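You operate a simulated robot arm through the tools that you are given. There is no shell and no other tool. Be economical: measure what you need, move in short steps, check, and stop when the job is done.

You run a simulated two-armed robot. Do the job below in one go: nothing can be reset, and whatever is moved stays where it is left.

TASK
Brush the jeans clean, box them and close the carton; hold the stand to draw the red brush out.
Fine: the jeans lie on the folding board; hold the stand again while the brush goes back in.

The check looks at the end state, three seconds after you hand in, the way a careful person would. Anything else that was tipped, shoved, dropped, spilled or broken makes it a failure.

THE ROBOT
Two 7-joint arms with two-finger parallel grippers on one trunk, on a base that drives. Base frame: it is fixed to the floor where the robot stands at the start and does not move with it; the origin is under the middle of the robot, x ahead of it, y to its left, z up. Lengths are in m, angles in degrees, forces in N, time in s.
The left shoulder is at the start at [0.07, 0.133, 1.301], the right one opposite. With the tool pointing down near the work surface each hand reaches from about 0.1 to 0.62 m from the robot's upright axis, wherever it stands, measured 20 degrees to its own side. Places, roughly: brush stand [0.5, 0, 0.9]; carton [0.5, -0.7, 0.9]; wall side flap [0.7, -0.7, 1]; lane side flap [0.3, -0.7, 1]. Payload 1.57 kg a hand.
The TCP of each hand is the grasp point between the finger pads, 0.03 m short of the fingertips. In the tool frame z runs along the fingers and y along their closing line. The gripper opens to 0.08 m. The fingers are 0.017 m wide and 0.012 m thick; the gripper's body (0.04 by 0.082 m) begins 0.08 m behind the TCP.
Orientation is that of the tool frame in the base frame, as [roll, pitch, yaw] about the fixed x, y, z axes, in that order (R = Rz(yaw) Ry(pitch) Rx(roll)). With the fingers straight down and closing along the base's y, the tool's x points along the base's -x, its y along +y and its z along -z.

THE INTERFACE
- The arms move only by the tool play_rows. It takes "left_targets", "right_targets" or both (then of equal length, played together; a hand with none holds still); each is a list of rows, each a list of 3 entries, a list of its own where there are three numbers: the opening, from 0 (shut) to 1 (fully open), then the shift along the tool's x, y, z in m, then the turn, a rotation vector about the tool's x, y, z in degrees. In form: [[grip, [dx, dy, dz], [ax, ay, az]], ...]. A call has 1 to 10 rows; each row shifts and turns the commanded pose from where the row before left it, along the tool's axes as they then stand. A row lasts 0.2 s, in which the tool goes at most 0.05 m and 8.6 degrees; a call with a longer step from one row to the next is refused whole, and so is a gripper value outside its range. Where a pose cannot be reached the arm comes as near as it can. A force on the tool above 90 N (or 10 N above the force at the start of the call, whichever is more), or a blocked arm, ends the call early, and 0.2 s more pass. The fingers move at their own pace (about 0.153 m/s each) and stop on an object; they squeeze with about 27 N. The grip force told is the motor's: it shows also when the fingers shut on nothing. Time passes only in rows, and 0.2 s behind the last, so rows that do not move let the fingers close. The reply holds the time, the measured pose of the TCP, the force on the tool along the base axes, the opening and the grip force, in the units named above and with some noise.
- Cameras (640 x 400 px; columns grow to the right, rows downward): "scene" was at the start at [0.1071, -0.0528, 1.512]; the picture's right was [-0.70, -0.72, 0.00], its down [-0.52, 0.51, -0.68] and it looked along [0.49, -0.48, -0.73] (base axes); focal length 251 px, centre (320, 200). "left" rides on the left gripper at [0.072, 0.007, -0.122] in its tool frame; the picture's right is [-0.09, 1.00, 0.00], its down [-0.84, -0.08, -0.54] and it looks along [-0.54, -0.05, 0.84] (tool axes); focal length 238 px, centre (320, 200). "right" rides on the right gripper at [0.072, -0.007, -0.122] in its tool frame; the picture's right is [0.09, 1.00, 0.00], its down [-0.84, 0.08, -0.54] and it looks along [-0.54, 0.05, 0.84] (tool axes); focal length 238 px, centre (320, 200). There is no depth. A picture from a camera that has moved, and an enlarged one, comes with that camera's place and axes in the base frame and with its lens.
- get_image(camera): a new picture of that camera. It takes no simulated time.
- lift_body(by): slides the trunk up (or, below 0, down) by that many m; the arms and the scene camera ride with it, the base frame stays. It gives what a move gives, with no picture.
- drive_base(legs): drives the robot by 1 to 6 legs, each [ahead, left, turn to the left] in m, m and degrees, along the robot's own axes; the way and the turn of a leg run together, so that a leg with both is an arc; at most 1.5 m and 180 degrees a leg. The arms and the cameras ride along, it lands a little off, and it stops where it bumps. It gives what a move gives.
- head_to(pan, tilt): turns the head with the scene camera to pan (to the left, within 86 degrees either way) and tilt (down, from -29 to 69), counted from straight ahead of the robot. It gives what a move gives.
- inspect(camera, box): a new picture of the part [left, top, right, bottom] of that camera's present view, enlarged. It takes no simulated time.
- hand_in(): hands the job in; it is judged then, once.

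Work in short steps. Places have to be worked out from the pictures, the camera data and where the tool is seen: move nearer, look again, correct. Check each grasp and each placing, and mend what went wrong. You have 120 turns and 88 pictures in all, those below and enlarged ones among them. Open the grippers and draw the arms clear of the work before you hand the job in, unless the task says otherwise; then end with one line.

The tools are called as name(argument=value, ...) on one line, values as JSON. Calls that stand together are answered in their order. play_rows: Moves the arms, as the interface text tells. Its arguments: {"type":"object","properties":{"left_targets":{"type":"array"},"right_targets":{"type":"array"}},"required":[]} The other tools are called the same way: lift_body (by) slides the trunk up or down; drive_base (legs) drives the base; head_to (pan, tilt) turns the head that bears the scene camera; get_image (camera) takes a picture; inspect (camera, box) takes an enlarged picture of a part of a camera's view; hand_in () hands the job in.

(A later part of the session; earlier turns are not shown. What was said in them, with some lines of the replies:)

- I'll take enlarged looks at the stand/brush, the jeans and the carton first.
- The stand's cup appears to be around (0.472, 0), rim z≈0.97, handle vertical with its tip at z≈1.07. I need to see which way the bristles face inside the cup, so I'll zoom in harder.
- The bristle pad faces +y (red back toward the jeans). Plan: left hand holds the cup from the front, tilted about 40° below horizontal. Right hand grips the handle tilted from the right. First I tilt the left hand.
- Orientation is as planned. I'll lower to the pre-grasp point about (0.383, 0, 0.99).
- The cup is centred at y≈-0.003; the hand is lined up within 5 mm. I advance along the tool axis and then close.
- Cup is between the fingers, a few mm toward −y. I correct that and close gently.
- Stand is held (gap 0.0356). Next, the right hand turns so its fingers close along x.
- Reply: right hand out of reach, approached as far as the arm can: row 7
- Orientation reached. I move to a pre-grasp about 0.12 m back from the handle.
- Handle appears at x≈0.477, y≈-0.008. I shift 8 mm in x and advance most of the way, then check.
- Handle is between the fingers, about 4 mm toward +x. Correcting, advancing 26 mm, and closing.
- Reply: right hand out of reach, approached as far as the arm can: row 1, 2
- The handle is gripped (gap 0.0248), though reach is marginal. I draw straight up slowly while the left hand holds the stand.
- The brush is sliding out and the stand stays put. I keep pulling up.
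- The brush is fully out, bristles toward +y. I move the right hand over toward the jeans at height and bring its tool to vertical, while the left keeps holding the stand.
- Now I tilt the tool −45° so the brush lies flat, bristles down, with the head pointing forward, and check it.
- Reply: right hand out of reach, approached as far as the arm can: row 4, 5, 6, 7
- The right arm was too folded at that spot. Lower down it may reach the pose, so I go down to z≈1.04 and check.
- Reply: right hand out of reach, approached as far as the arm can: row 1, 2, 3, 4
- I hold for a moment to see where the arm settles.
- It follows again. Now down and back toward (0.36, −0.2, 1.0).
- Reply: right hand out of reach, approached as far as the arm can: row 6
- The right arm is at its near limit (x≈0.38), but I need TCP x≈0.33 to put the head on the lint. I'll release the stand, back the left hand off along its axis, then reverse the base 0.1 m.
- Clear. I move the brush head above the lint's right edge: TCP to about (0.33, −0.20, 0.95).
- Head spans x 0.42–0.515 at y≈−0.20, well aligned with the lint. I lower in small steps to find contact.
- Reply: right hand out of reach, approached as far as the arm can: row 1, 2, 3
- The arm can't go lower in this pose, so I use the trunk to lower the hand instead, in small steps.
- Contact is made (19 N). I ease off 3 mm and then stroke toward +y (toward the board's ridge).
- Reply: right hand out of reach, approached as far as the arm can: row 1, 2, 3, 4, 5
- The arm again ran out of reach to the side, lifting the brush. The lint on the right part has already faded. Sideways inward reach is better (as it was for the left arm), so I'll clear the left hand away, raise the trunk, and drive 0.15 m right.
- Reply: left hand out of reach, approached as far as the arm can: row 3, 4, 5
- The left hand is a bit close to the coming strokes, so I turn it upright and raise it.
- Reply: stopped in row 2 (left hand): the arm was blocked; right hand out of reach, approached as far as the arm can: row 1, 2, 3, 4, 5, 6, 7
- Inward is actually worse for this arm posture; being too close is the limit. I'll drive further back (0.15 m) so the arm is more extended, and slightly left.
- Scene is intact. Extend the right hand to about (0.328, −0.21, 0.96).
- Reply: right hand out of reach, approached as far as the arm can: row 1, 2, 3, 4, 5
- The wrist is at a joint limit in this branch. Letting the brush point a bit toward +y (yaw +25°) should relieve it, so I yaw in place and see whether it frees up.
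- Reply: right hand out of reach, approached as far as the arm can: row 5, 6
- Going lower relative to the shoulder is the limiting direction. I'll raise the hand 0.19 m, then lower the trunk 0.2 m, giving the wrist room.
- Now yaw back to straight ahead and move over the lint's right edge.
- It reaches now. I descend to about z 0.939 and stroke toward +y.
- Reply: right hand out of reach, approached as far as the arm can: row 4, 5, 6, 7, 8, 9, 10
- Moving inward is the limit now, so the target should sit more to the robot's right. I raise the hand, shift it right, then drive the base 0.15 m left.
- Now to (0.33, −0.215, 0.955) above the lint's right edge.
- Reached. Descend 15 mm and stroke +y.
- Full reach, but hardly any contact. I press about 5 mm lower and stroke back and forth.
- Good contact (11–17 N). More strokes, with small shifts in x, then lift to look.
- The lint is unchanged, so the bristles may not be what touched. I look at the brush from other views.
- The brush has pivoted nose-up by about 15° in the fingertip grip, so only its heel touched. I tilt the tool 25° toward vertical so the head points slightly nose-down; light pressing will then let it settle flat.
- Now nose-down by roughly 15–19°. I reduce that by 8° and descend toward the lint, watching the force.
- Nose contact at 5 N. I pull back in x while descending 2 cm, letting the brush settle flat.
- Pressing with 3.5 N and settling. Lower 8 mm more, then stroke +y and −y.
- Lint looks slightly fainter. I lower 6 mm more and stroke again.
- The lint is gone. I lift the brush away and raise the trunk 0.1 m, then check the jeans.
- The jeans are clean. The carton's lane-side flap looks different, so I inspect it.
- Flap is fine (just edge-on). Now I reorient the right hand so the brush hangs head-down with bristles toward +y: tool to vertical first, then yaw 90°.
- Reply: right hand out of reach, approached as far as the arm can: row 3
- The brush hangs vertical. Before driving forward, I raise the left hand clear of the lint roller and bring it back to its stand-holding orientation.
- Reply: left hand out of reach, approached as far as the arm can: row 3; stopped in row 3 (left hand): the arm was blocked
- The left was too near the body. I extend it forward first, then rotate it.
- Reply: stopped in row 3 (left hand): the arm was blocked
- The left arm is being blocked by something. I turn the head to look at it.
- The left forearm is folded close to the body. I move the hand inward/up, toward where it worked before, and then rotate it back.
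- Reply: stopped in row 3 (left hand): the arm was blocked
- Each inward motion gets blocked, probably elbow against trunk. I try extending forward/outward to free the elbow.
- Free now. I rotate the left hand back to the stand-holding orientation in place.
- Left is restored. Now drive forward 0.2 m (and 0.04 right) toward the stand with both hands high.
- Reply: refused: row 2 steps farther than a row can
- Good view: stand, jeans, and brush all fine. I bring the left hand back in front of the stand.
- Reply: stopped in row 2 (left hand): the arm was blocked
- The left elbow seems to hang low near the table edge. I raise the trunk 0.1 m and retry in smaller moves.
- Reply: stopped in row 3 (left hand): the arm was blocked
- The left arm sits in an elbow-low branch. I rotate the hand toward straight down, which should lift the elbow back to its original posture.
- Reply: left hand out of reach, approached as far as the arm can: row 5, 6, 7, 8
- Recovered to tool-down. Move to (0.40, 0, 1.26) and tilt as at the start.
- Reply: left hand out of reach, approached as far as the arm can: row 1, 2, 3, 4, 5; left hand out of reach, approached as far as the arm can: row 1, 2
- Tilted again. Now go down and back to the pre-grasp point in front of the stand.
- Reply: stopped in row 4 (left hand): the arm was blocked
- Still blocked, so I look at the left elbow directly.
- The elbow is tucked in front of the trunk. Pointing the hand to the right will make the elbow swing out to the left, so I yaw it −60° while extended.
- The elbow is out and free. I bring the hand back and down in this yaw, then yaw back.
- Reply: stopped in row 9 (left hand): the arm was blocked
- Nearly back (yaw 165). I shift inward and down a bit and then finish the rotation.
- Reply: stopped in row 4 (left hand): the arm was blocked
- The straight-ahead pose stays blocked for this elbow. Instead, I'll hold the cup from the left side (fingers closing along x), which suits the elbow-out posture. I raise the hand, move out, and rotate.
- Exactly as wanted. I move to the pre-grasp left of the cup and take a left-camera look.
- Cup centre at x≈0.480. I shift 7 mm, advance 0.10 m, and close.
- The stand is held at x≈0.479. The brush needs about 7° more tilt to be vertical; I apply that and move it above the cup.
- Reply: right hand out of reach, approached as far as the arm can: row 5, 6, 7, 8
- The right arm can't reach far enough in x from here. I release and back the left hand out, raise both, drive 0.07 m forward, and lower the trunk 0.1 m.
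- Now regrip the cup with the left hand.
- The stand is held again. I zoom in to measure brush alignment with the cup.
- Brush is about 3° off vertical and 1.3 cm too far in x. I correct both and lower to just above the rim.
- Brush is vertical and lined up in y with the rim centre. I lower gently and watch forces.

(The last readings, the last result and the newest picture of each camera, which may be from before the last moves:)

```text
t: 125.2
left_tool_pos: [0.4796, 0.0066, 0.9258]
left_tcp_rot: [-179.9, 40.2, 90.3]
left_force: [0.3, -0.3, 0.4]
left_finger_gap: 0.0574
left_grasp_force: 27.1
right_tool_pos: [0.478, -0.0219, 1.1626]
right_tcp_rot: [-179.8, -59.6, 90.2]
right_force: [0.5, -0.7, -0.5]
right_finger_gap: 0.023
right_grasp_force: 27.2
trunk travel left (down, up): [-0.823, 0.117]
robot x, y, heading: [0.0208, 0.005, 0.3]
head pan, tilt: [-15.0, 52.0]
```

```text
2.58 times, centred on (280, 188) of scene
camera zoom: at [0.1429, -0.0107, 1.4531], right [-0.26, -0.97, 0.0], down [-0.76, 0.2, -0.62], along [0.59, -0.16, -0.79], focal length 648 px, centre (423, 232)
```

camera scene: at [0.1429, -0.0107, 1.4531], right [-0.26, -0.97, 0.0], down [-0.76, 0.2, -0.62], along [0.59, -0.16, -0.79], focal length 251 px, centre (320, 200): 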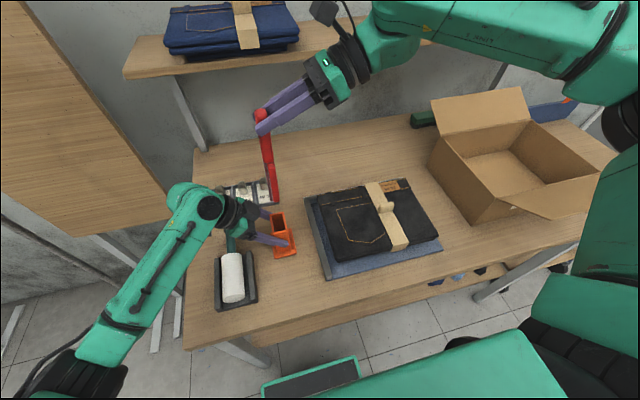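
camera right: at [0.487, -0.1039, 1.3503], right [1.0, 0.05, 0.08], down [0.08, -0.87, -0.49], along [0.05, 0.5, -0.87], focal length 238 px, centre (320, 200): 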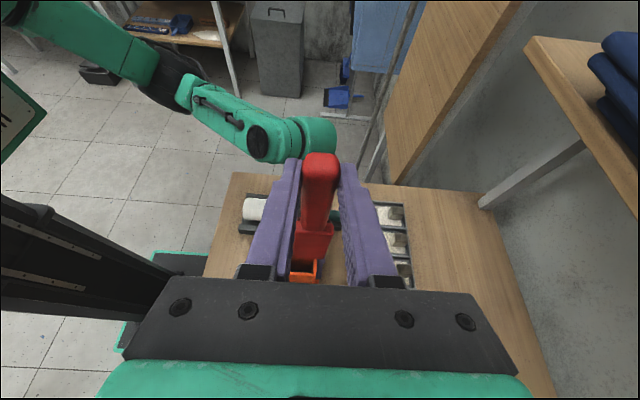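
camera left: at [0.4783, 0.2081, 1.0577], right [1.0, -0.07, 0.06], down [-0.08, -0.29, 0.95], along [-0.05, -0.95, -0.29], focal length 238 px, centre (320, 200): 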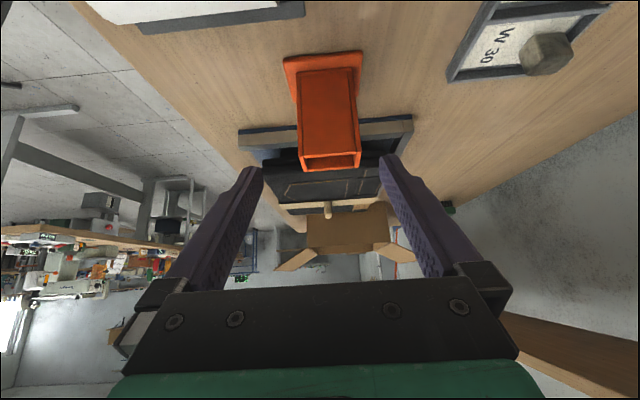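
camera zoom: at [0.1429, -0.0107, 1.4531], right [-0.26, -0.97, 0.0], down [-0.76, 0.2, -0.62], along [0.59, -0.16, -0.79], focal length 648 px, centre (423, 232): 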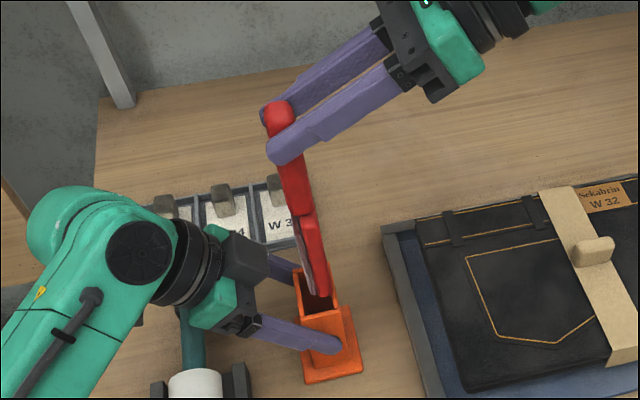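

No contact yet; the head seems to be entering the cup. Continue 3 cm with a 2 mm +y nudge.

play_rows(right_targets=[[0, [-0.0076, 0, 0.0068], [0, 0, 0]], [0, [-0.0086, 0, 0.0051], [0, 0, 0]], [0, [-0.0086, 0, 0.0051], [0, 0, 0]], [0, [0, 0, 0], [0, 0, 0]]])

inspect(camera="scene", box=[240, 110, 320, 265])

```text
t: 126.2
left_tool_pos: [0.4804, 0.0057, 0.927]
left_tcp_rot: [-180.0, 40.2, 90.3]
left_force: [0.3, -0.1, 0.3]
left_finger_gap: 0.0575
left_grasp_force: 26.7
right_tool_pos: [0.4796, -0.017, 1.1327]
right_tcp_rot: [-179.8, -59.6, 90.2]
right_force: [-0.8, -0.4, -0.3]
right_finger_gap: 0.0229
right_grasp_force: 26.6
trunk travel left (down, up): [-0.823, 0.117]
robot x, y, heading: [0.0216, 0.0042, -0.0]
head pan, tilt: [-15.0, 52.0]
```

```text
2.58 times, centred on (280, 188) of scene
camera zoom: at [0.143, -0.0107, 1.4531], right [-0.26, -0.97, 0.0], down [-0.76, 0.2, -0.62], along [0.59, -0.16, -0.79], focal length 648 px, centre (423, 232)
```

zoom: 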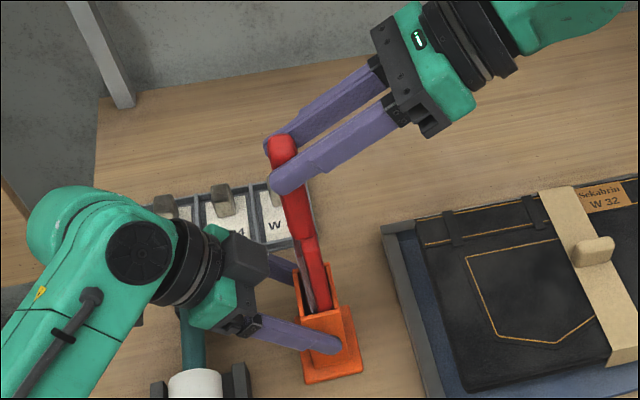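

The head is inside the cup. I keep lowering with force checks (seated TCP height about 1.05).

play_rows(right_targets=[[0, [-0.0086, 0, 0.0051], [0, 0, 0]], [0, [-0.0086, 0, 0.0051], [0, 0, 0]], [0, [-0.0086, 0, 0.0051], [0, 0, 0]], [0, [-0.0086, 0, 0.0051], [0, 0, 0]], [0, [-0.0086, 0, 0.0051], [0, 0, 0]], [0, [0, 0, 0], [0, 0, 0]]])

play_rows(right_targets=[[0, [-0.0086, 0, 0.0051], [0, 0, 0]], [0, [-0.0086, 0, 0.0051], [0, 0, 0]], [0, [-0.0086, 0, 0.0051], [0, 0, 0]], [0, [0, 0, 0], [0, 0, 0]]])

inspect(camera="scene", box=[240, 110, 320, 265])

```text
t: 127.5
left_tool_pos: [0.4794, 0.0066, 0.926]
left_tcp_rot: [-179.7, 40.2, 90.3]
left_force: [0.7, -1.5, -0.6]
left_finger_gap: 0.0574
left_grasp_force: 27.4
right_tool_pos: [0.4771, -0.0185, 1.0833]
right_tcp_rot: [-180.0, -59.5, 90.4]
right_force: [0.5, 1.8, -0.7]
right_finger_gap: 0.0228
right_grasp_force: 26.8
trunk travel left (down, up): [-0.823, 0.117]
robot x, y, heading: [0.0225, 0.0066, -0.1]
head pan, tilt: [-15.0, 52.0]
```

```text
t: 128.6
left_tool_pos: [0.4781, 0.007, 0.9253]
left_tcp_rot: [-179.7, 40.2, 90.2]
left_force: [-11.3, -7.1, -5.7]
left_finger_gap: 0.0575
left_grasp_force: 26.7
right_tool_pos: [0.4653, -0.0228, 1.0715]
right_tcp_rot: [179.5, -59.4, 90.5]
right_force: [13.1, 7.0, 11.9]
right_finger_gap: 0.0247
right_grasp_force: 26.9
right hand out of reach, approached as far as the arm can: row 1, 2, 3
trunk travel left (down, up): [-0.823, 0.117]
robot x, y, heading: [0.0206, 0.0072, 0.3]
head pan, tilt: [-15.0, 52.0]
```

```text
2.58 times, centred on (280, 188) of scene
camera zoom: at [0.1422, -0.0108, 1.4532], right [-0.26, -0.97, 0.0], down [-0.76, 0.2, -0.62], along [0.59, -0.16, -0.79], focal length 648 px, centre (423, 232)
```

zoom: 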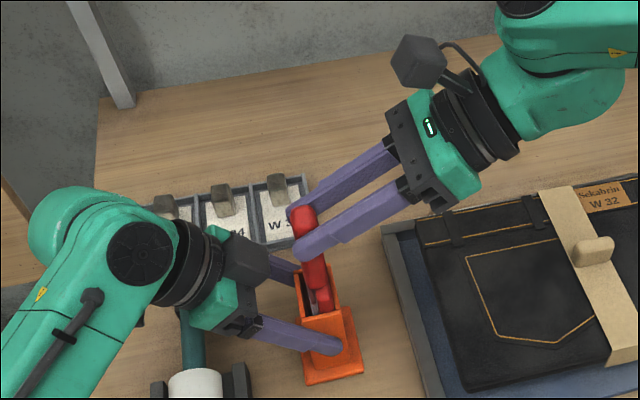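

About 2 cm short, and the right arm is at its limit with side load. I open the right fingers so the brush drops in, then withdraw along the tool axis.

play_rows(right_targets=[[0, [0.003, 0.004, 0], [0, 0, 0]], [0.4, [0, 0, 0], [0, 0, 0]], [0.75, [0, 0, 0], [0, 0, 0]], [0.75, [0, 0, 0], [0, 0, 0]], [0.75, [0, 0, -0.03], [0, 0, 0]], [0.75, [0, 0, -0.04], [0, 0, 0]], [0.75, [0.01, 0, -0.04], [0, 0, 0]]])

inspect(camera="scene", box=[240, 110, 320, 265])

```text
t: 130.2
left_tool_pos: [0.4795, 0.007, 0.9272]
left_tcp_rot: [-179.9, 40.2, 90.2]
left_force: [0.5, -0.6, -0.7]
left_finger_gap: 0.0575
left_grasp_force: 27.1
right_tool_pos: [0.4646, -0.1131, 1.135]
right_tcp_rot: [-179.7, -59.6, 90.3]
right_force: [0.8, -0.9, 0.0]
right_finger_gap: 0.0601
right_grasp_force: 0.0
trunk travel left (down, up): [-0.823, 0.117]
robot x, y, heading: [0.0182, 0.0042, 0.1]
head pan, tilt: [-15.0, 52.0]
```

```text
2.58 times, centred on (280, 188) of scene
camera zoom: at [0.1419, -0.0112, 1.4531], right [-0.26, -0.97, 0.0], down [-0.76, 0.2, -0.62], along [0.59, -0.16, -0.79], focal length 648 px, centre (423, 232)
```

zoom: 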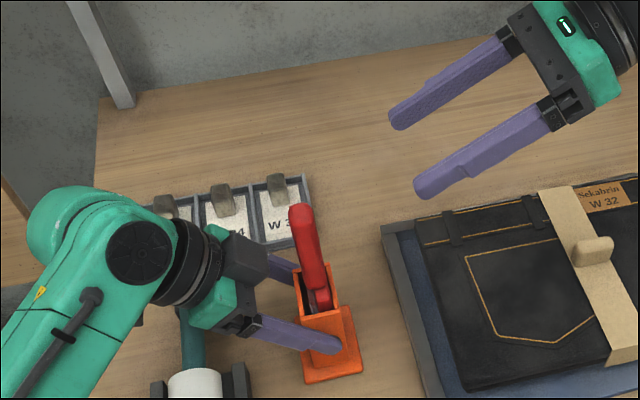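

The brush is seated (tip z≈1.06). I release the stand and withdraw the left hand, while the right hand returns to vertical with fingers closing along x, ready for the band's knob.

play_rows(left_targets=[[0.85, [0, 0, 0], [0, 0, 0]], [1, [0, 0, 0], [0, 0, 0]], [1, [0, 0, -0.03], [0, 0, 0]], [1, [0, 0, -0.03], [0, 0, 0]], [1, [0, 0, -0.04], [0, 0, 0]], [1, [-0.025, 0, -0.03], [0, 0, 0]], [1, [-0.025, 0, -0.03], [0, 0, 0]], [1, [-0.025, 0, -0.03], [0, 0, 0]]], right_targets=[[0.75, [0, 0, -0.02], [0, 0, 0]], [0.75, [0, 0, 0], [0, -8.5, 0]], [0.75, [0, 0, 0], [0, -8.5, 0]], [0.75, [0, 0, 0], [0, -8.5, 0]], [0.75, [0, 0, 0], [0, -8.5, 0]], [0.75, [0, 0, 0], [0, -8.5, 0]], [0.75, [0, 0, 0], [0, -8.5, 0]], [0.75, [0, 0, 0], [0, -8.6, 0]]])

```text
t: 131.9
left_tool_pos: [0.48, 0.0722, 1.1185]
left_tcp_rot: [-179.9, 40.2, 90.3]
left_force: [-0.4, -0.2, 0.2]
left_finger_gap: 0.0802
left_grasp_force: 0.1
right_tool_pos: [0.4706, -0.127, 1.1444]
right_tcp_rot: [-179.8, 0.2, 90.4]
right_force: [0.0, -0.1, 0.2]
right_finger_gap: 0.0601
right_grasp_force: 0.1
trunk travel left (down, up): [-0.823, 0.117]
robot x, y, heading: [0.0153, 0.0008, 0.0]
head pan, tilt: [-15.0, 52.0]
```

Move above the knob and look with the right camera.

play_rows(right_targets=[[0.75, [-0.038, 0, 0.02], [0, 0, 0]], [0.75, [-0.038, 0, 0.02], [0, 0, 0]], [0.75, [-0.038, 0, 0.025], [0, 0, 0]], [0.75, [-0.038, 0, 0.025], [0, 0, 0]], [0.75, [0, 0, 0], [0, 0, 0]]])

get_image(camera="right")

```text
t: 133.2
left_tool_pos: [0.4787, 0.0724, 1.1189]
left_tcp_rot: [-179.8, 40.2, 90.4]
left_force: [0.4, 0.6, 0.6]
left_finger_gap: 0.0799
left_grasp_force: 0.1
right_tool_pos: [0.4704, -0.2785, 1.0573]
right_tcp_rot: [-180.0, 0.0, 90.4]
right_force: [-0.5, 0.9, -0.8]
right_finger_gap: 0.0601
right_grasp_force: 0.1
trunk travel left (down, up): [-0.823, 0.117]
robot x, y, heading: [0.022, 0.0065, -0.3]
head pan, tilt: [-15.0, 52.0]
```

```text
10 pictures are left
camera right: at [0.4638, -0.2064, 1.1823], right [1.0, 0.1, 0.0], down [0.08, -0.84, 0.54], along [0.05, -0.54, -0.84], focal length 238 px, centre (320, 200)
```

right: 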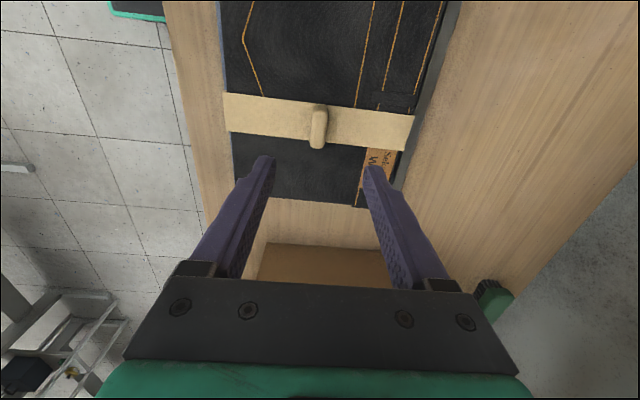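

Knob at (0.468, −0.280), thin along x. I descend to z≈0.938 and close.

play_rows(right_targets=[[0.75, [0, -0.002, 0.04], [0, 0, 0]], [0.75, [0, 0, 0.04], [0, 0, 0]], [0.75, [0, 0, 0.025], [0, 0, 0]], [0.75, [0, 0, 0.012], [0, 0, 0]], [0.75, [0, 0, 0], [0, 0, 0]], [0.3, [0, 0, 0], [0, 0, 0]], [0, [0, 0, 0], [0, 0, 0]], [0, [0, 0, 0], [0, 0, 0]]])

```text
t: 134.9
left_tool_pos: [0.4706, 0.0731, 1.1224]
left_tcp_rot: [179.4, 40.2, 89.8]
left_force: [0.1, -0.4, -0.4]
left_finger_gap: 0.0802
left_grasp_force: 0.1
right_tool_pos: [0.46, -0.2792, 0.9446]
right_tcp_rot: [179.7, 0.2, 90.3]
right_force: [-17.2, -8.6, 40.5]
right_finger_gap: 0.0363
right_grasp_force: 26.8
trunk travel left (down, up): [-0.823, 0.117]
robot x, y, heading: [0.0219, 0.0061, -0.1]
head pan, tilt: [-15.0, 52.0]
```

I'm pressing down on the jeans (40 N), with z too low. I open, raise 1 cm, and close again.

play_rows(right_targets=[[0.75, [0, 0, -0.004], [0, 0, 0]], [0.75, [0, 0.006, -0.008], [0, 0, 0]], [0.75, [0, 0, 0], [0, 0, 0]], [0.3, [0, 0, 0], [0, 0, 0]], [0, [0, 0, 0], [0, 0, 0]], [0, [0, 0, 0], [0, 0, 0]]])

inspect(camera="scene", box=[280, 120, 480, 300])

```text
t: 136.3
left_tool_pos: [0.4797, 0.0715, 1.1189]
left_tcp_rot: [-179.8, 40.2, 90.3]
left_force: [0.0, -0.4, 0.5]
left_finger_gap: 0.0798
left_grasp_force: 0.1
right_tool_pos: [0.4742, -0.2785, 0.9495]
right_tcp_rot: [-179.8, 0.0, 90.4]
right_force: [0.8, 0.3, -0.7]
right_finger_gap: 0.0156
right_grasp_force: 26.4
trunk travel left (down, up): [-0.823, 0.117]
robot x, y, heading: [0.0222, 0.0027, -0.0]
head pan, tilt: [-15.0, 52.0]
```

```text
2.22 times, centred on (380, 210) of scene
camera zoom: at [0.1433, -0.0112, 1.453], right [-0.26, -0.97, 0.0], down [-0.76, 0.2, -0.62], along [0.59, -0.16, -0.79], focal length 558 px, centre (187, 178)
```

zoom: 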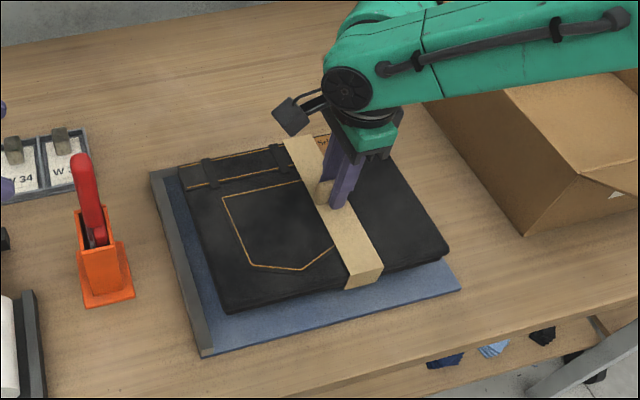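

Knob is gripped (gap 0.0156). I lift slowly 5 cm and check.

play_rows(right_targets=[[0, [0, 0, -0.01], [0, 0, 0]], [0, [0, 0, -0.02], [0, 0, 0]], [0, [0, 0, -0.02], [0, 0, 0]], [0, [0, 0, -0.02], [0, 0, 0]], [0, [0, 0, 0], [0, 0, 0]]])

get_image(camera="scene")

```text
t: 137.6
left_tool_pos: [0.4809, 0.0714, 1.1182]
left_tcp_rot: [-179.8, 40.2, 90.2]
left_force: [0.0, 1.0, 0.0]
left_finger_gap: 0.0802
left_grasp_force: 0.0
right_tool_pos: [0.474, -0.278, 1.0188]
right_tcp_rot: [-179.9, 0.1, 90.4]
right_force: [-0.1, 0.2, -5.3]
right_finger_gap: 0.0155
right_grasp_force: 26.8
trunk travel left (down, up): [-0.823, 0.117]
robot x, y, heading: [0.018, 0.0063, -0.1]
head pan, tilt: [-15.0, 52.0]
```

```text
8 pictures are left
camera scene: at [0.1438, -0.0114, 1.453], right [-0.26, -0.97, 0.0], down [-0.76, 0.2, -0.61], along [0.59, -0.16, -0.79], focal length 251 px, centre (320, 200)
```

scene: 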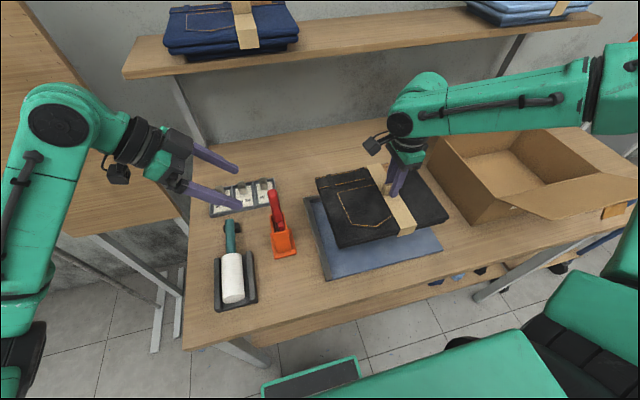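

Lifted level (≈0.5 kg). I raise it to z≈1.15 and drive 0.43 m right to the carton.

play_rows(right_targets=[[0, [0, 0, -0.03], [0, 0, 0]], [0, [0, 0, -0.035], [0, 0, 0]], [0, [0, 0, -0.035], [0, 0, 0]], [0, [0, 0, -0.03], [0, 0, 0]], [0, [0, 0, 0], [0, 0, 0]]])

drive_base(legs=[[0, -0.43, 0]])

play_rows(right_targets=[[0, [0, 0.022, 0], [0, 0, 0]], [0, [0, 0.022, 0], [0, 0, 0]], [0, [0, 0, 0], [0, 0, 0]]])

head_to(pan=-25, tilt=50)

get_image(camera="scene")

```text
t: 138.8
left_tool_pos: [0.4808, 0.0714, 1.1187]
left_tcp_rot: [-179.8, 40.2, 90.3]
left_force: [0.0, -0.3, -0.5]
left_finger_gap: 0.08
left_grasp_force: 0.0
right_tool_pos: [0.4746, -0.2801, 1.15]
right_tcp_rot: [-179.8, 0.0, 90.5]
right_force: [0.6, 0.1, -6.0]
right_finger_gap: 0.0157
right_grasp_force: 26.7
trunk travel left (down, up): [-0.823, 0.117]
robot x, y, heading: [0.0206, 0.0012, 0.1]
head pan, tilt: [-15.0, 52.0]
```

```text
t: 141.4
left_tool_pos: [0.4792, -0.3634, 1.1187]
left_tcp_rot: [-179.8, 40.3, 89.7]
left_force: [0.3, -0.4, 0.1]
left_finger_gap: 0.0801
left_grasp_force: 0.1
right_tool_pos: [0.4696, -0.7142, 1.1494]
right_tcp_rot: [-179.9, -0.1, 89.7]
right_force: [-0.9, 0.9, -5.6]
right_finger_gap: 0.0157
right_grasp_force: 26.5
trunk travel left (down, up): [-0.823, 0.117]
robot x, y, heading: [0.015, -0.4235, -0.5]
head pan, tilt: [-15.0, 52.0]
```

```text
t: 142.2
left_tool_pos: [0.4782, -0.3652, 1.119]
left_tcp_rot: [-179.9, 40.1, 89.7]
left_force: [-0.3, -0.3, -0.1]
left_finger_gap: 0.0801
left_grasp_force: 0.0
right_tool_pos: [0.5125, -0.7147, 1.1496]
right_tcp_rot: [-179.9, -0.2, 89.8]
right_force: [-0.3, -0.8, -5.3]
right_finger_gap: 0.0158
right_grasp_force: 26.7
trunk travel left (down, up): [-0.823, 0.117]
robot x, y, heading: [0.016, -0.4274, -0.5]
head pan, tilt: [-15.0, 52.0]
```

```text
t: 142.9
left_tool_pos: [0.4768, -0.3637, 1.1182]
left_tcp_rot: [-179.8, 40.2, 89.6]
left_force: [0.9, -0.2, -0.6]
left_finger_gap: 0.0799
left_grasp_force: 0.1
right_tool_pos: [0.5133, -0.7141, 1.1494]
right_tcp_rot: [-179.9, 0.0, 89.8]
right_force: [0.3, 0.1, -5.6]
right_finger_gap: 0.0157
right_grasp_force: 26.7
trunk travel left (down, up): [-0.823, 0.117]
robot x, y, heading: [0.0217, -0.4253, -0.3]
head pan, tilt: [-25.0, 50.0]
```

```text
7 pictures are left
camera scene: at [0.1378, -0.4566, 1.4556], right [-0.43, -0.9, 0.0], down [-0.69, 0.33, -0.64], along [0.58, -0.28, -0.77], focal length 251 px, centre (320, 200)
```

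scene: 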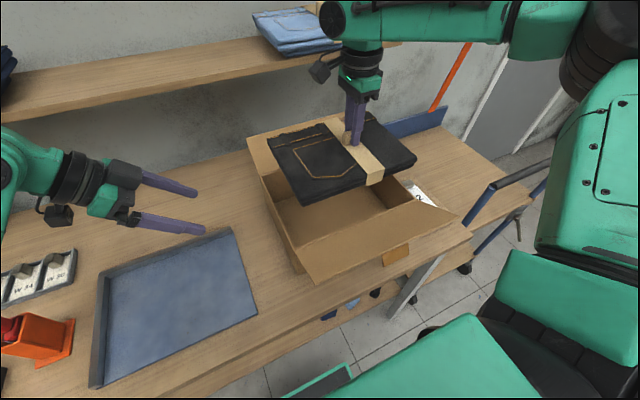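

Jeans are centred over the carton to within a few mm. I lower them in, watching the force.

play_rows(right_targets=[[0, [0.003, -0.002, 0.03], [0, 0, 0]], [0, [0, 0, 0.03], [0, 0, 0]], [0, [0, 0, 0.03], [0, 0, 0]], [0, [0, 0, 0.03], [0, 0, 0]], [0, [0, 0, 0.03], [0, 0, 0]], [0, [0, 0, 0.025], [0, 0, 0]], [0, [0, 0, 0.012], [0, 0, 0]], [0, [0, 0, 0], [0, 0, 0]]])

```text
t: 144.7
left_tool_pos: [0.479, -0.3633, 1.1186]
left_tcp_rot: [-179.8, 40.1, 89.7]
left_force: [-0.1, -0.9, 0.3]
left_finger_gap: 0.08
left_grasp_force: 0.1
right_tool_pos: [0.5092, -0.7125, 0.9615]
right_tcp_rot: [-179.8, 0.0, 89.6]
right_force: [-0.4, 0.0, -4.9]
right_finger_gap: 0.0158
right_grasp_force: 27.1
trunk travel left (down, up): [-0.823, 0.117]
robot x, y, heading: [0.0187, -0.4225, -0.3]
head pan, tilt: [-25.0, 50.0]
```

No contact yet. Lower the rest, release, and rise clear.

play_rows(right_targets=[[0, [0, 0, 0.008], [0, 0, 0]], [0, [0, 0, 0.007], [0, 0, 0]], [0, [0, 0, 0], [0, 0, 0]]])

play_rows(right_targets=[[0.5, [0, 0, 0], [0, 0, 0]], [0.7, [0, 0, 0], [0, 0, 0]], [0.7, [0, 0, -0.03], [0, 0, 0]], [0.7, [0, 0, -0.045], [0, 0, 0]], [0.7, [0, 0, -0.045], [0, 0, 0]], [0.7, [0, 0, -0.045], [0, 0, 0]], [0.3, [0, 0, -0.045], [0, 0, 0]], [0, [0, 0, 0], [0, 0, 0]]])

get_image(camera="scene")

```text
t: 145.5
left_tool_pos: [0.4796, -0.3634, 1.1193]
left_tcp_rot: [-179.9, 40.3, 89.7]
left_force: [-0.9, -0.6, 0.8]
left_finger_gap: 0.0798
left_grasp_force: 0.0
right_tool_pos: [0.5104, -0.7114, 0.9467]
right_tcp_rot: [-179.8, 0.0, 89.8]
right_force: [-0.1, 0.7, -4.8]
right_finger_gap: 0.0159
right_grasp_force: 27.5
trunk travel left (down, up): [-0.823, 0.117]
robot x, y, heading: [0.0127, -0.424, -0.9]
head pan, tilt: [-25.0, 50.0]
```

```text
t: 147.3
left_tool_pos: [0.478, -0.3631, 1.1192]
left_tcp_rot: [-179.9, 40.1, 89.7]
left_force: [0.1, 1.1, 0.3]
left_finger_gap: 0.0801
left_grasp_force: 0.2
right_tool_pos: [0.5123, -0.7088, 1.1557]
right_tcp_rot: [-179.7, -0.1, 89.8]
right_force: [0.8, -0.9, -0.5]
right_finger_gap: 0.0002
right_grasp_force: 21.5
trunk travel left (down, up): [-0.823, 0.117]
robot x, y, heading: [0.0182, -0.4265, -0.6]
head pan, tilt: [-25.0, 50.0]
```

```text
6 pictures are left
camera scene: at [0.1377, -0.456, 1.4557], right [-0.43, -0.9, 0.0], down [-0.69, 0.33, -0.64], along [0.58, -0.28, -0.77], focal length 251 px, centre (320, 200)
```

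scene: 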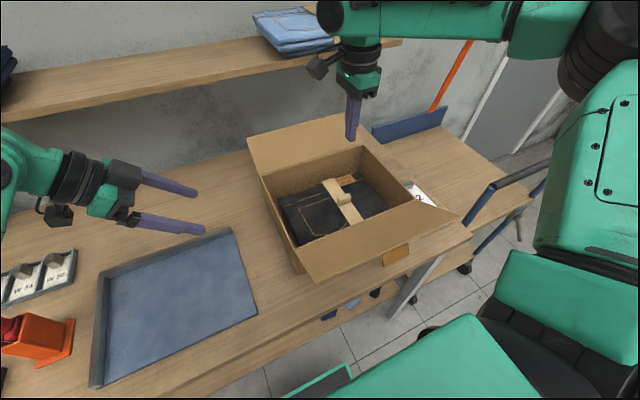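

The jeans lie inside. Next the wall-side flap: I plan to lift it from its left end with the closed left fingers pointing along −y, in an arc over the hinge. First raise the right hand, flatten the left tool, and drive 5 cm closer.

play_rows(left_targets=[[0, [0, 0, 0], [0, -7.5, 0]], [0, [0, 0, 0], [0, -7.5, 0]], [0, [0, 0, 0], [0, -7.5, 0]], [0, [0, 0, 0], [0, -7.5, 0]]], right_targets=[[0, [0, -0.03, -0.03], [0, 0, 0]], [0, [0, -0.03, -0.03], [0, 0, 0]], [0, [0, -0.03, -0.03], [0, 0, 0]], [0, [0, -0.03, -0.02], [0, 0, 0]]])

drive_base(legs=[[0.05, 0, 0]])

play_rows(left_targets=[[0, [0, 0.045, 0], [0, 0, 0]], [0, [0, 0.045, 0], [0, 0, 0]], [0, [0, 0.045, 0], [0, 0, 0]], [0, [0, 0.04, 0], [0, 0, 0]], [0, [0.04, 0, 0.0145], [0, 0, 0]], [0, [0.04, 0, 0.0145], [0, 0, 0]], [0, [0.04, 0, 0.0145], [0, 0, 0]], [0, [0.04, 0, 0.0145], [0, 0, 0]], [0, [0, 0, 0], [0, 0, 0]]])

```text
t: 148.3
left_tool_pos: [0.4748, -0.3624, 1.12]
left_tcp_rot: [179.8, 70.3, 89.4]
left_force: [-0.4, 0.0, 0.9]
left_finger_gap: 0.0
left_grasp_force: 21.5
right_tool_pos: [0.3859, -0.7092, 1.2664]
right_tcp_rot: [-180.0, 0.0, 89.8]
right_force: [-0.6, 0.4, 0.3]
right_finger_gap: 0.0001
right_grasp_force: 21.3
trunk travel left (down, up): [-0.823, 0.117]
robot x, y, heading: [0.0169, -0.4237, -0.3]
head pan, tilt: [-25.0, 50.0]
```

```text
t: 149.2
left_tool_pos: [0.5223, -0.365, 1.1218]
left_tcp_rot: [179.2, 70.2, 88.5]
left_force: [0.3, 0.4, 0.1]
left_finger_gap: 0.0
left_grasp_force: 21.2
right_tool_pos: [0.4323, -0.7097, 1.2686]
right_tcp_rot: [179.7, 0.0, 89.6]
right_force: [-0.3, -0.7, 0.2]
right_finger_gap: 0.0001
right_grasp_force: 21.4
trunk travel left (down, up): [-0.823, 0.117]
robot x, y, heading: [0.0689, -0.4255, -0.7]
head pan, tilt: [-25.0, 50.0]
```

```text
t: 151.2
left_tool_pos: [0.6435, -0.3668, 0.9684]
left_tcp_rot: [-179.8, 70.1, 89.7]
left_force: [0.4, -0.5, 1.0]
left_finger_gap: 0.0
left_grasp_force: 21.5
left hand out of reach, approached as far as the arm can: row 4, 5, 6, 7, 8
right_tool_pos: [0.4394, -0.7097, 1.2671]
right_tcp_rot: [-179.9, 0.1, 89.8]
right_force: [0.7, 0.0, -0.6]
right_finger_gap: 0.0
right_grasp_force: 21.3
trunk travel left (down, up): [-0.823, 0.117]
robot x, y, heading: [0.0698, -0.4257, -0.8]
head pan, tilt: [-25.0, 50.0]
```

The left reach in x is limited; yawing the finger 30° forward extends it. I do that and slide the fingertip beneath the wall flap's left end.

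play_rows(left_targets=[[0, [0, 0, 0], [-7.05, 0, -2.6]], [0, [0, 0, 0], [-7.05, 0, -2.6]], [0, [0, 0, 0], [-7.05, 0, -2.6]], [0, [0, 0, 0], [-7.05, 0, -2.6]], [0, [0.005, 0.03, 0.02], [0, 0, 0]], [0, [-0.01, -0.02, 0.035], [0, 0, 0]], [0, [-0.01, -0.02, 0.035], [0, 0, 0]], [0, [-0.01, -0.02, 0.035], [0, 0, 0]], [0, [0, 0, 0], [0, 0, 0]]])

get_image(camera="scene")

```text
t: 153.2
left_tool_pos: [0.68, -0.4938, 0.9496]
left_tcp_rot: [-179.2, 70.1, 120.3]
left_force: [-0.4, -0.3, -0.8]
left_finger_gap: 0.0002
left_grasp_force: 21.1
right_tool_pos: [0.4395, -0.7094, 1.2669]
right_tcp_rot: [-179.9, 0.0, 89.7]
right_force: [-0.7, 0.5, 0.0]
right_finger_gap: 0.0001
right_grasp_force: 21.0
trunk travel left (down, up): [-0.823, 0.117]
robot x, y, heading: [0.0694, -0.4253, -0.6]
head pan, tilt: [-25.0, 50.0]
```

```text
5 pictures are left
camera scene: at [0.1881, -0.4562, 1.4558], right [-0.43, -0.9, 0.0], down [-0.69, 0.33, -0.64], along [0.58, -0.28, -0.77], focal length 251 px, centre (320, 200)
```

scene: 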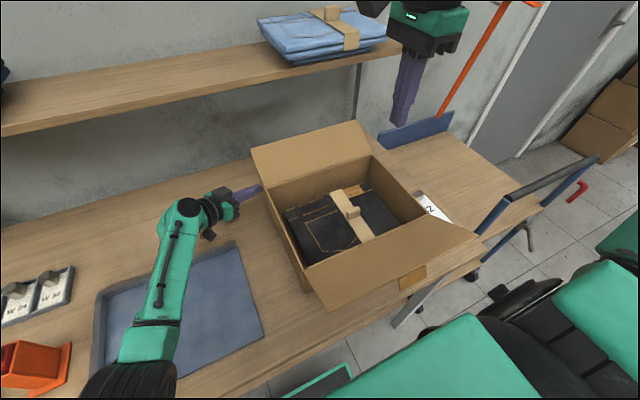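

The fingertip is just below the flap's hinge corner. I slide it under the flap and sweep up and over.

play_rows(left_targets=[[0, [-0.0105, -0.009, 0.0285], [0, 0, 0]], [0, [-0.0105, -0.009, 0.0285], [0, 0, 0]], [0, [-0.028, 0, -0.0103], [0, 0, 0]], [0, [-0.028, 0, -0.0103], [0, 0, 0]], [0, [-0.028, 0, -0.0103], [0, 0, 0]], [0, [-0.0137, -0.026, -0.0209], [0, 0, 0]], [0, [-0.0137, -0.026, -0.0209], [0, 0, 0]], [0, [0, 0, 0], [0, 0, 0]]])

get_image(camera="scene")

```text
t: 155.0
left_tool_pos: [0.6341, -0.5535, 1.0776]
left_tcp_rot: [-179.1, 70.1, 120.5]
left_force: [0.6, -0.2, -0.8]
left_finger_gap: 0.0
left_grasp_force: 21.4
right_tool_pos: [0.44, -0.7108, 1.2661]
right_tcp_rot: [-179.9, 0.0, 89.7]
right_force: [-0.3, 0.4, -0.1]
right_finger_gap: 0.0
right_grasp_force: 21.3
trunk travel left (down, up): [-0.823, 0.117]
robot x, y, heading: [0.0692, -0.4253, -0.6]
head pan, tilt: [-25.0, 50.0]
```

```text
4 pictures are left
camera scene: at [0.189, -0.4572, 1.4556], right [-0.43, -0.9, 0.0], down [-0.69, 0.33, -0.64], along [0.58, -0.28, -0.77], focal length 251 px, centre (320, 200)
```

scene: 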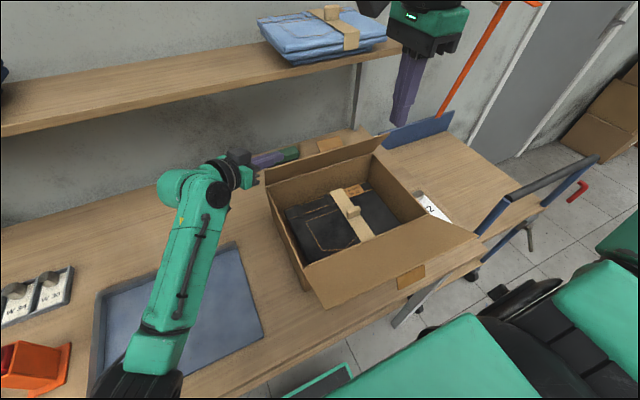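

The flap is about upright. I continue: push over toward −x, then press it down.

play_rows(left_targets=[[0, [0.0068, -0.0346, -0.0188], [0, 0, 0]], [0, [0.0068, -0.0346, -0.0188], [0, 0, 0]], [0, [0.03, -0.0087, 0.0056], [0, 0, 0]], [0, [0.0282, 0, 0.0103], [0, 0, 0]], [0, [0.0141, 0, 0.0051], [0, 0, 0]], [0, [0, 0, 0], [0, 0, 0]]])

inspect(camera="scene", box=[180, 100, 500, 320])

```text
t: 156.4
left_tool_pos: [0.5415, -0.5525, 1.0047]
left_tcp_rot: [-179.1, 70.1, 120.2]
left_force: [0.2, -0.3, 0.2]
left_finger_gap: 0.0
left_grasp_force: 21.4
right_tool_pos: [0.4395, -0.7093, 1.2659]
right_tcp_rot: [-179.9, 0.0, 89.8]
right_force: [1.0, -0.4, 0.5]
right_finger_gap: 0.0
right_grasp_force: 21.2
trunk travel left (down, up): [-0.823, 0.117]
robot x, y, heading: [0.0679, -0.427, -0.7]
head pan, tilt: [-25.0, 50.0]
```

```text
1.82 times, centred on (340, 210) of scene
camera zoom: at [0.1882, -0.4567, 1.4557], right [-0.43, -0.9, 0.0], down [-0.69, 0.33, -0.64], along [0.58, -0.28, -0.77], focal length 457 px, centre (284, 182)
```

zoom: 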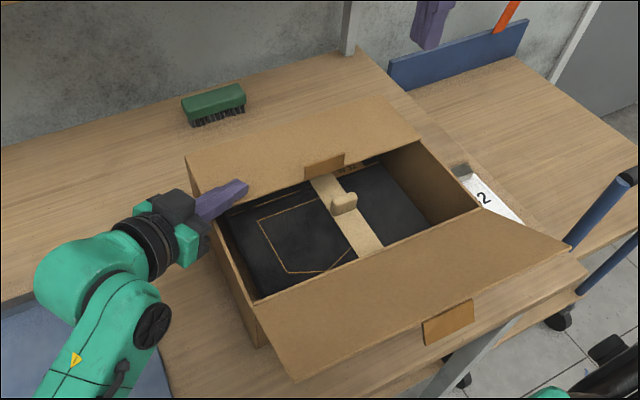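

The wall flap is folded in. Lane flap next, same method: I lift the finger, retract, back the base 0.15 m, and turn the finger to point along −y.

play_rows(left_targets=[[0, [-0.028, 0, -0.0103], [0, 0, 0]], [0, [-0.028, 0, -0.0103], [0, 0, 0]], [0, [0.012, 0.022, -0.036], [0, 0, 0]], [0, [0.012, 0.022, -0.036], [0, 0, 0]], [0, [0.012, 0.022, -0.036], [0, 0, 0]], [0, [0, 0, 0], [0, 0, 0]]])

drive_base(legs=[[-0.15, 0, 0]])

play_rows(left_targets=[[0, [0, 0, 0], [7.05, 0, 2.6]], [0, [0, 0, 0], [7.05, 0, 2.6]], [0, [0, 0, 0], [7.05, 0, 2.6]], [0, [0, 0, 0], [7.05, 0, 2.6]], [0, [0, 0, 0], [0, 0, 0]]])

```text
t: 157.8
left_tool_pos: [0.5434, -0.4185, 1.0664]
left_tcp_rot: [-179.2, 70.1, 120.4]
left_force: [-0.2, 0.5, -0.4]
left_finger_gap: 0.0
left_grasp_force: 21.0
right_tool_pos: [0.439, -0.7101, 1.2656]
right_tcp_rot: [-179.9, 0.0, 89.8]
right_force: [-0.6, -1.1, 0.5]
right_finger_gap: 0.0
right_grasp_force: 21.4
trunk travel left (down, up): [-0.823, 0.117]
robot x, y, heading: [0.0693, -0.4208, -0.5]
head pan, tilt: [-25.0, 50.0]
```

```text
t: 159.2
left_tool_pos: [0.396, -0.415, 1.0666]
left_tcp_rot: [-178.8, 70.0, 121.1]
left_force: [-0.1, 0.0, 0.1]
left_finger_gap: 0.0001
left_grasp_force: 21.4
right_tool_pos: [0.2932, -0.7066, 1.2653]
right_tcp_rot: [-179.8, -0.1, 90.2]
right_force: [0.3, 0.7, 0.1]
right_finger_gap: 0.0001
right_grasp_force: 21.6
trunk travel left (down, up): [-0.823, 0.117]
robot x, y, heading: [-0.0784, -0.4257, -0.3]
head pan, tilt: [-25.0, 50.0]
```

```text
t: 160.4
left_tool_pos: [0.393, -0.413, 1.067]
left_tcp_rot: [-179.7, 70.1, 90.0]
left_force: [0.7, 0.1, -0.2]
left_finger_gap: 0.0
left_grasp_force: 21.6
right_tool_pos: [0.2914, -0.7053, 1.2658]
right_tcp_rot: [-179.9, -0.1, 90.0]
right_force: [0.4, -0.3, 0.5]
right_finger_gap: 0.0
right_grasp_force: 21.1
trunk travel left (down, up): [-0.823, 0.117]
robot x, y, heading: [-0.084, -0.4213, -0.5]
head pan, tilt: [-25.0, 50.0]
```

Now lower the finger beside the carton's left end at x≈0.345 and slide it under the lane flap.

play_rows(left_targets=[[0, [0, -0.024, 0], [0, 0, 0]], [0, [0, -0.024, 0], [0, 0, 0]], [0, [0.0395, 0, 0.0144], [0, 0, 0]], [0, [0.0395, 0, 0.0144], [0, 0, 0]], [0, [0.0395, 0, 0.0144], [0, 0, 0]], [0, [-0.0098, 0, 0.0268], [0, 0, 0]], [0, [-0.0098, 0, 0.0268], [0, 0, 0]], [0, [0, 0, 0], [0, 0, 0]]])

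inspect(camera="scene", box=[180, 60, 500, 280])

```text
t: 162.2
left_tool_pos: [0.3464, -0.4709, 0.9435]
left_tcp_rot: [-179.8, 70.2, 90.2]
left_force: [-0.3, -0.3, -0.5]
left_finger_gap: 0.0
left_grasp_force: 21.5
right_tool_pos: [0.2899, -0.7043, 1.2668]
right_tcp_rot: [-179.9, 0.0, 90.1]
right_force: [0.4, 0.4, -0.5]
right_finger_gap: 0.0
right_grasp_force: 21.0
trunk travel left (down, up): [-0.823, 0.117]
robot x, y, heading: [-0.0826, -0.4221, 0.0]
head pan, tilt: [-25.0, 50.0]
```

```text
1.82 times, centred on (340, 170) of scene
camera zoom: at [0.0377, -0.4535, 1.4558], right [-0.43, -0.9, 0.0], down [-0.69, 0.33, -0.64], along [0.58, -0.28, -0.77], focal length 457 px, centre (284, 254)
```

zoom: 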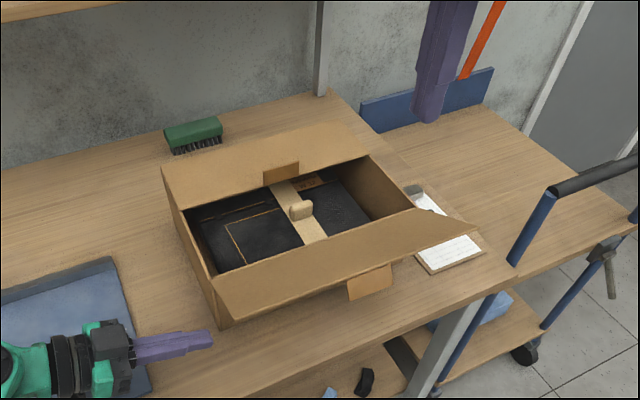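

The wall flap stays put. I slide the finger under the lane flap and sweep it up past vertical.

play_rows(left_targets=[[0, [-0.0097, 0, 0.0266], [0, 0, 0]], [0, [-0.0097, 0, 0.0266], [0, 0, 0]], [0, [-0.0097, 0, 0.0266], [0, 0, 0]], [0, [-0.0282, 0, -0.0103], [0, 0, 0]], [0, [-0.0282, 0, -0.0103], [0, 0, 0]], [0, [-0.0282, 0, -0.0103], [0, 0, 0]], [0, [-0.0188, 0.03, -0.0068], [0, 0, 0]], [0, [-0.0188, 0.03, -0.0068], [0, 0, 0]], [0, [0, 0.035, 0], [0, 0, 0]], [0, [0, 0, 0], [0, 0, 0]]])

```text
t: 164.4
left_tool_pos: [0.4394, -0.5567, 1.0738]
left_tcp_rot: [-179.7, 70.2, 90.0]
left_force: [0.3, -0.4, 0.0]
left_finger_gap: 0.0
left_grasp_force: 21.0
right_tool_pos: [0.2915, -0.7057, 1.267]
right_tcp_rot: [-179.9, 0.0, 90.1]
right_force: [-0.4, -0.3, -0.1]
right_finger_gap: 0.0002
right_grasp_force: 21.5
trunk travel left (down, up): [-0.823, 0.117]
robot x, y, heading: [-0.0821, -0.4222, -0.4]
head pan, tilt: [-25.0, 50.0]
```

Continue over and press down.

play_rows(left_targets=[[0, [0, 0.03, 0], [0, 0, 0]], [0, [0.0235, 0.02, 0.0086], [0, 0, 0]], [0, [0.0282, 0, 0.0103], [0, 0, 0]], [0, [0.0141, 0, 0.0051], [0, 0, 0]], [0, [0, 0, 0], [0, 0, 0]]])

inspect(camera="scene", box=[220, 90, 440, 240])

```text
t: 165.6
left_tool_pos: [0.4893, -0.5572, 1.0035]
left_tcp_rot: [179.8, 70.3, 89.7]
left_force: [1.1, 0.4, 6.6]
left_finger_gap: 0.0
left_grasp_force: 21.2
right_tool_pos: [0.29, -0.7055, 1.2664]
right_tcp_rot: [-180.0, 0.0, 90.2]
right_force: [-0.3, 0.1, 0.4]
right_finger_gap: 0.0
right_grasp_force: 21.5
trunk travel left (down, up): [-0.823, 0.117]
robot x, y, heading: [-0.084, -0.4245, -0.2]
head pan, tilt: [-25.0, 50.0]
```

```text
2.67 times, centred on (330, 165) of scene
camera zoom: at [0.037, -0.4538, 1.4559], right [-0.43, -0.9, 0.0], down [-0.69, 0.33, -0.64], along [0.58, -0.28, -0.77], focal length 670 px, centre (293, 293)
```

zoom: 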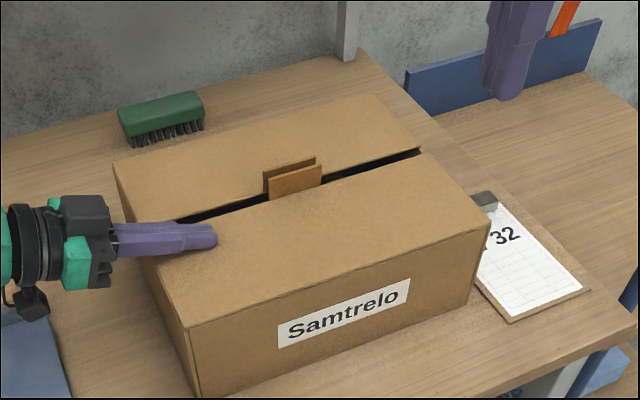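

Both flaps lie flat (edges at z≈0.97) with the tabs meeting in the middle. I retract the left hand up and away, open both grippers, and back the robot off.

play_rows(left_targets=[[0, [-0.0282, 0, -0.0103], [0, 0, 0]], [0, [-0.0282, 0, -0.0103], [0, 0, 0]], [0, [-0.02, 0, -0.04], [0, 0, 0]], [0, [-0.02, 0, -0.04], [0, 0, 0]], [0, [-0.02, 0, -0.04], [0, 0, 0]], [1, [0, 0, 0], [0, 0, 0]], [1, [0, 0, 0], [0, 0, 0]]], right_targets=[[0, [0, 0, 0], [0, 0, 0]], [0, [0, 0, 0], [0, 0, 0]], [0, [0, 0, 0], [0, 0, 0]], [0, [0, 0, 0], [0, 0, 0]], [0, [0, 0, 0], [0, 0, 0]], [1, [0, 0, 0], [0, 0, 0]], [1, [0, 0, 0], [0, 0, 0]]])

drive_base(legs=[[-0.25, 0, 0]])

head_to(pan=-8, tilt=35)

get_image(camera="scene")

```text
t: 167.2
left_tool_pos: [0.4902, -0.4596, 1.1609]
left_tcp_rot: [-179.7, 70.3, 90.0]
left_force: [-0.5, 0.4, 0.1]
left_finger_gap: 0.08
left_grasp_force: 0.1
right_tool_pos: [0.2921, -0.7056, 1.2666]
right_tcp_rot: [-179.9, 0.0, 90.1]
right_force: [0.2, 0.4, -0.4]
right_finger_gap: 0.0799
right_grasp_force: 0.0
trunk travel left (down, up): [-0.823, 0.117]
robot x, y, heading: [-0.0854, -0.4261, -0.3]
head pan, tilt: [-25.0, 50.0]
```

```text
t: 169.0
left_tool_pos: [0.2471, -0.4524, 1.1604]
left_tcp_rot: [-179.4, 70.1, 91.1]
left_force: [0.2, -0.8, -0.3]
left_finger_gap: 0.0801
left_grasp_force: 0.1
right_tool_pos: [0.0515, -0.7017, 1.2658]
right_tcp_rot: [-179.9, 0.0, 90.8]
right_force: [1.5, 0.4, -0.9]
right_finger_gap: 0.0801
right_grasp_force: 0.1
trunk travel left (down, up): [-0.823, 0.117]
robot x, y, heading: [-0.3264, -0.424, 0.3]
head pan, tilt: [-25.0, 50.0]
```

```text
t: 169.8
left_tool_pos: [0.2428, -0.4533, 1.1614]
left_tcp_rot: [-179.9, 70.3, 90.7]
left_force: [0.0, 0.6, 0.7]
left_finger_gap: 0.0799
left_grasp_force: 0.1
right_tool_pos: [0.0489, -0.702, 1.2669]
right_tcp_rot: [-179.9, 0.0, 90.8]
right_force: [-0.2, 0.0, -0.4]
right_finger_gap: 0.0797
right_grasp_force: 0.0
trunk travel left (down, up): [-0.823, 0.117]
robot x, y, heading: [-0.3288, -0.4252, 0.5]
head pan, tilt: [-8.0, 35.0]
```

```text
0 pictures are left
camera scene: at [-0.1906, -0.4327, 1.4775], right [-0.13, -0.99, 0.0], down [-0.57, 0.08, -0.82], along [0.81, -0.11, -0.57], focal length 251 px, centre (320, 200)
```

scene: 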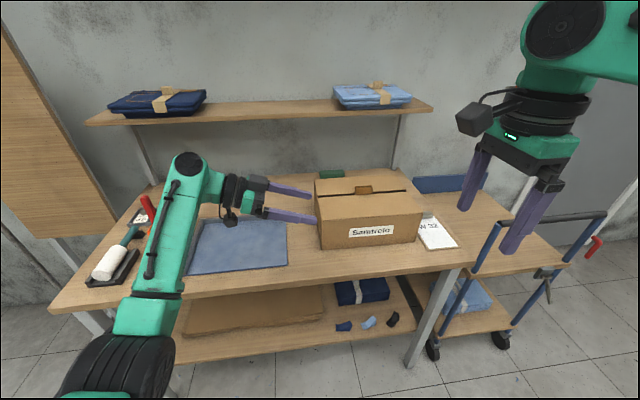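

The carton is closed with the jeans inside, the brush is back in its stand, and both hands are open and clear of the work, so I hand the job in.

hand_in()

```text
The job is handed in.
```

The jeans are brushed clean and closed in the carton, and the red brush is back in its stand. I held the stand both when drawing the brush out and when putting it back. No other object looked moved or tipped in the last picture.
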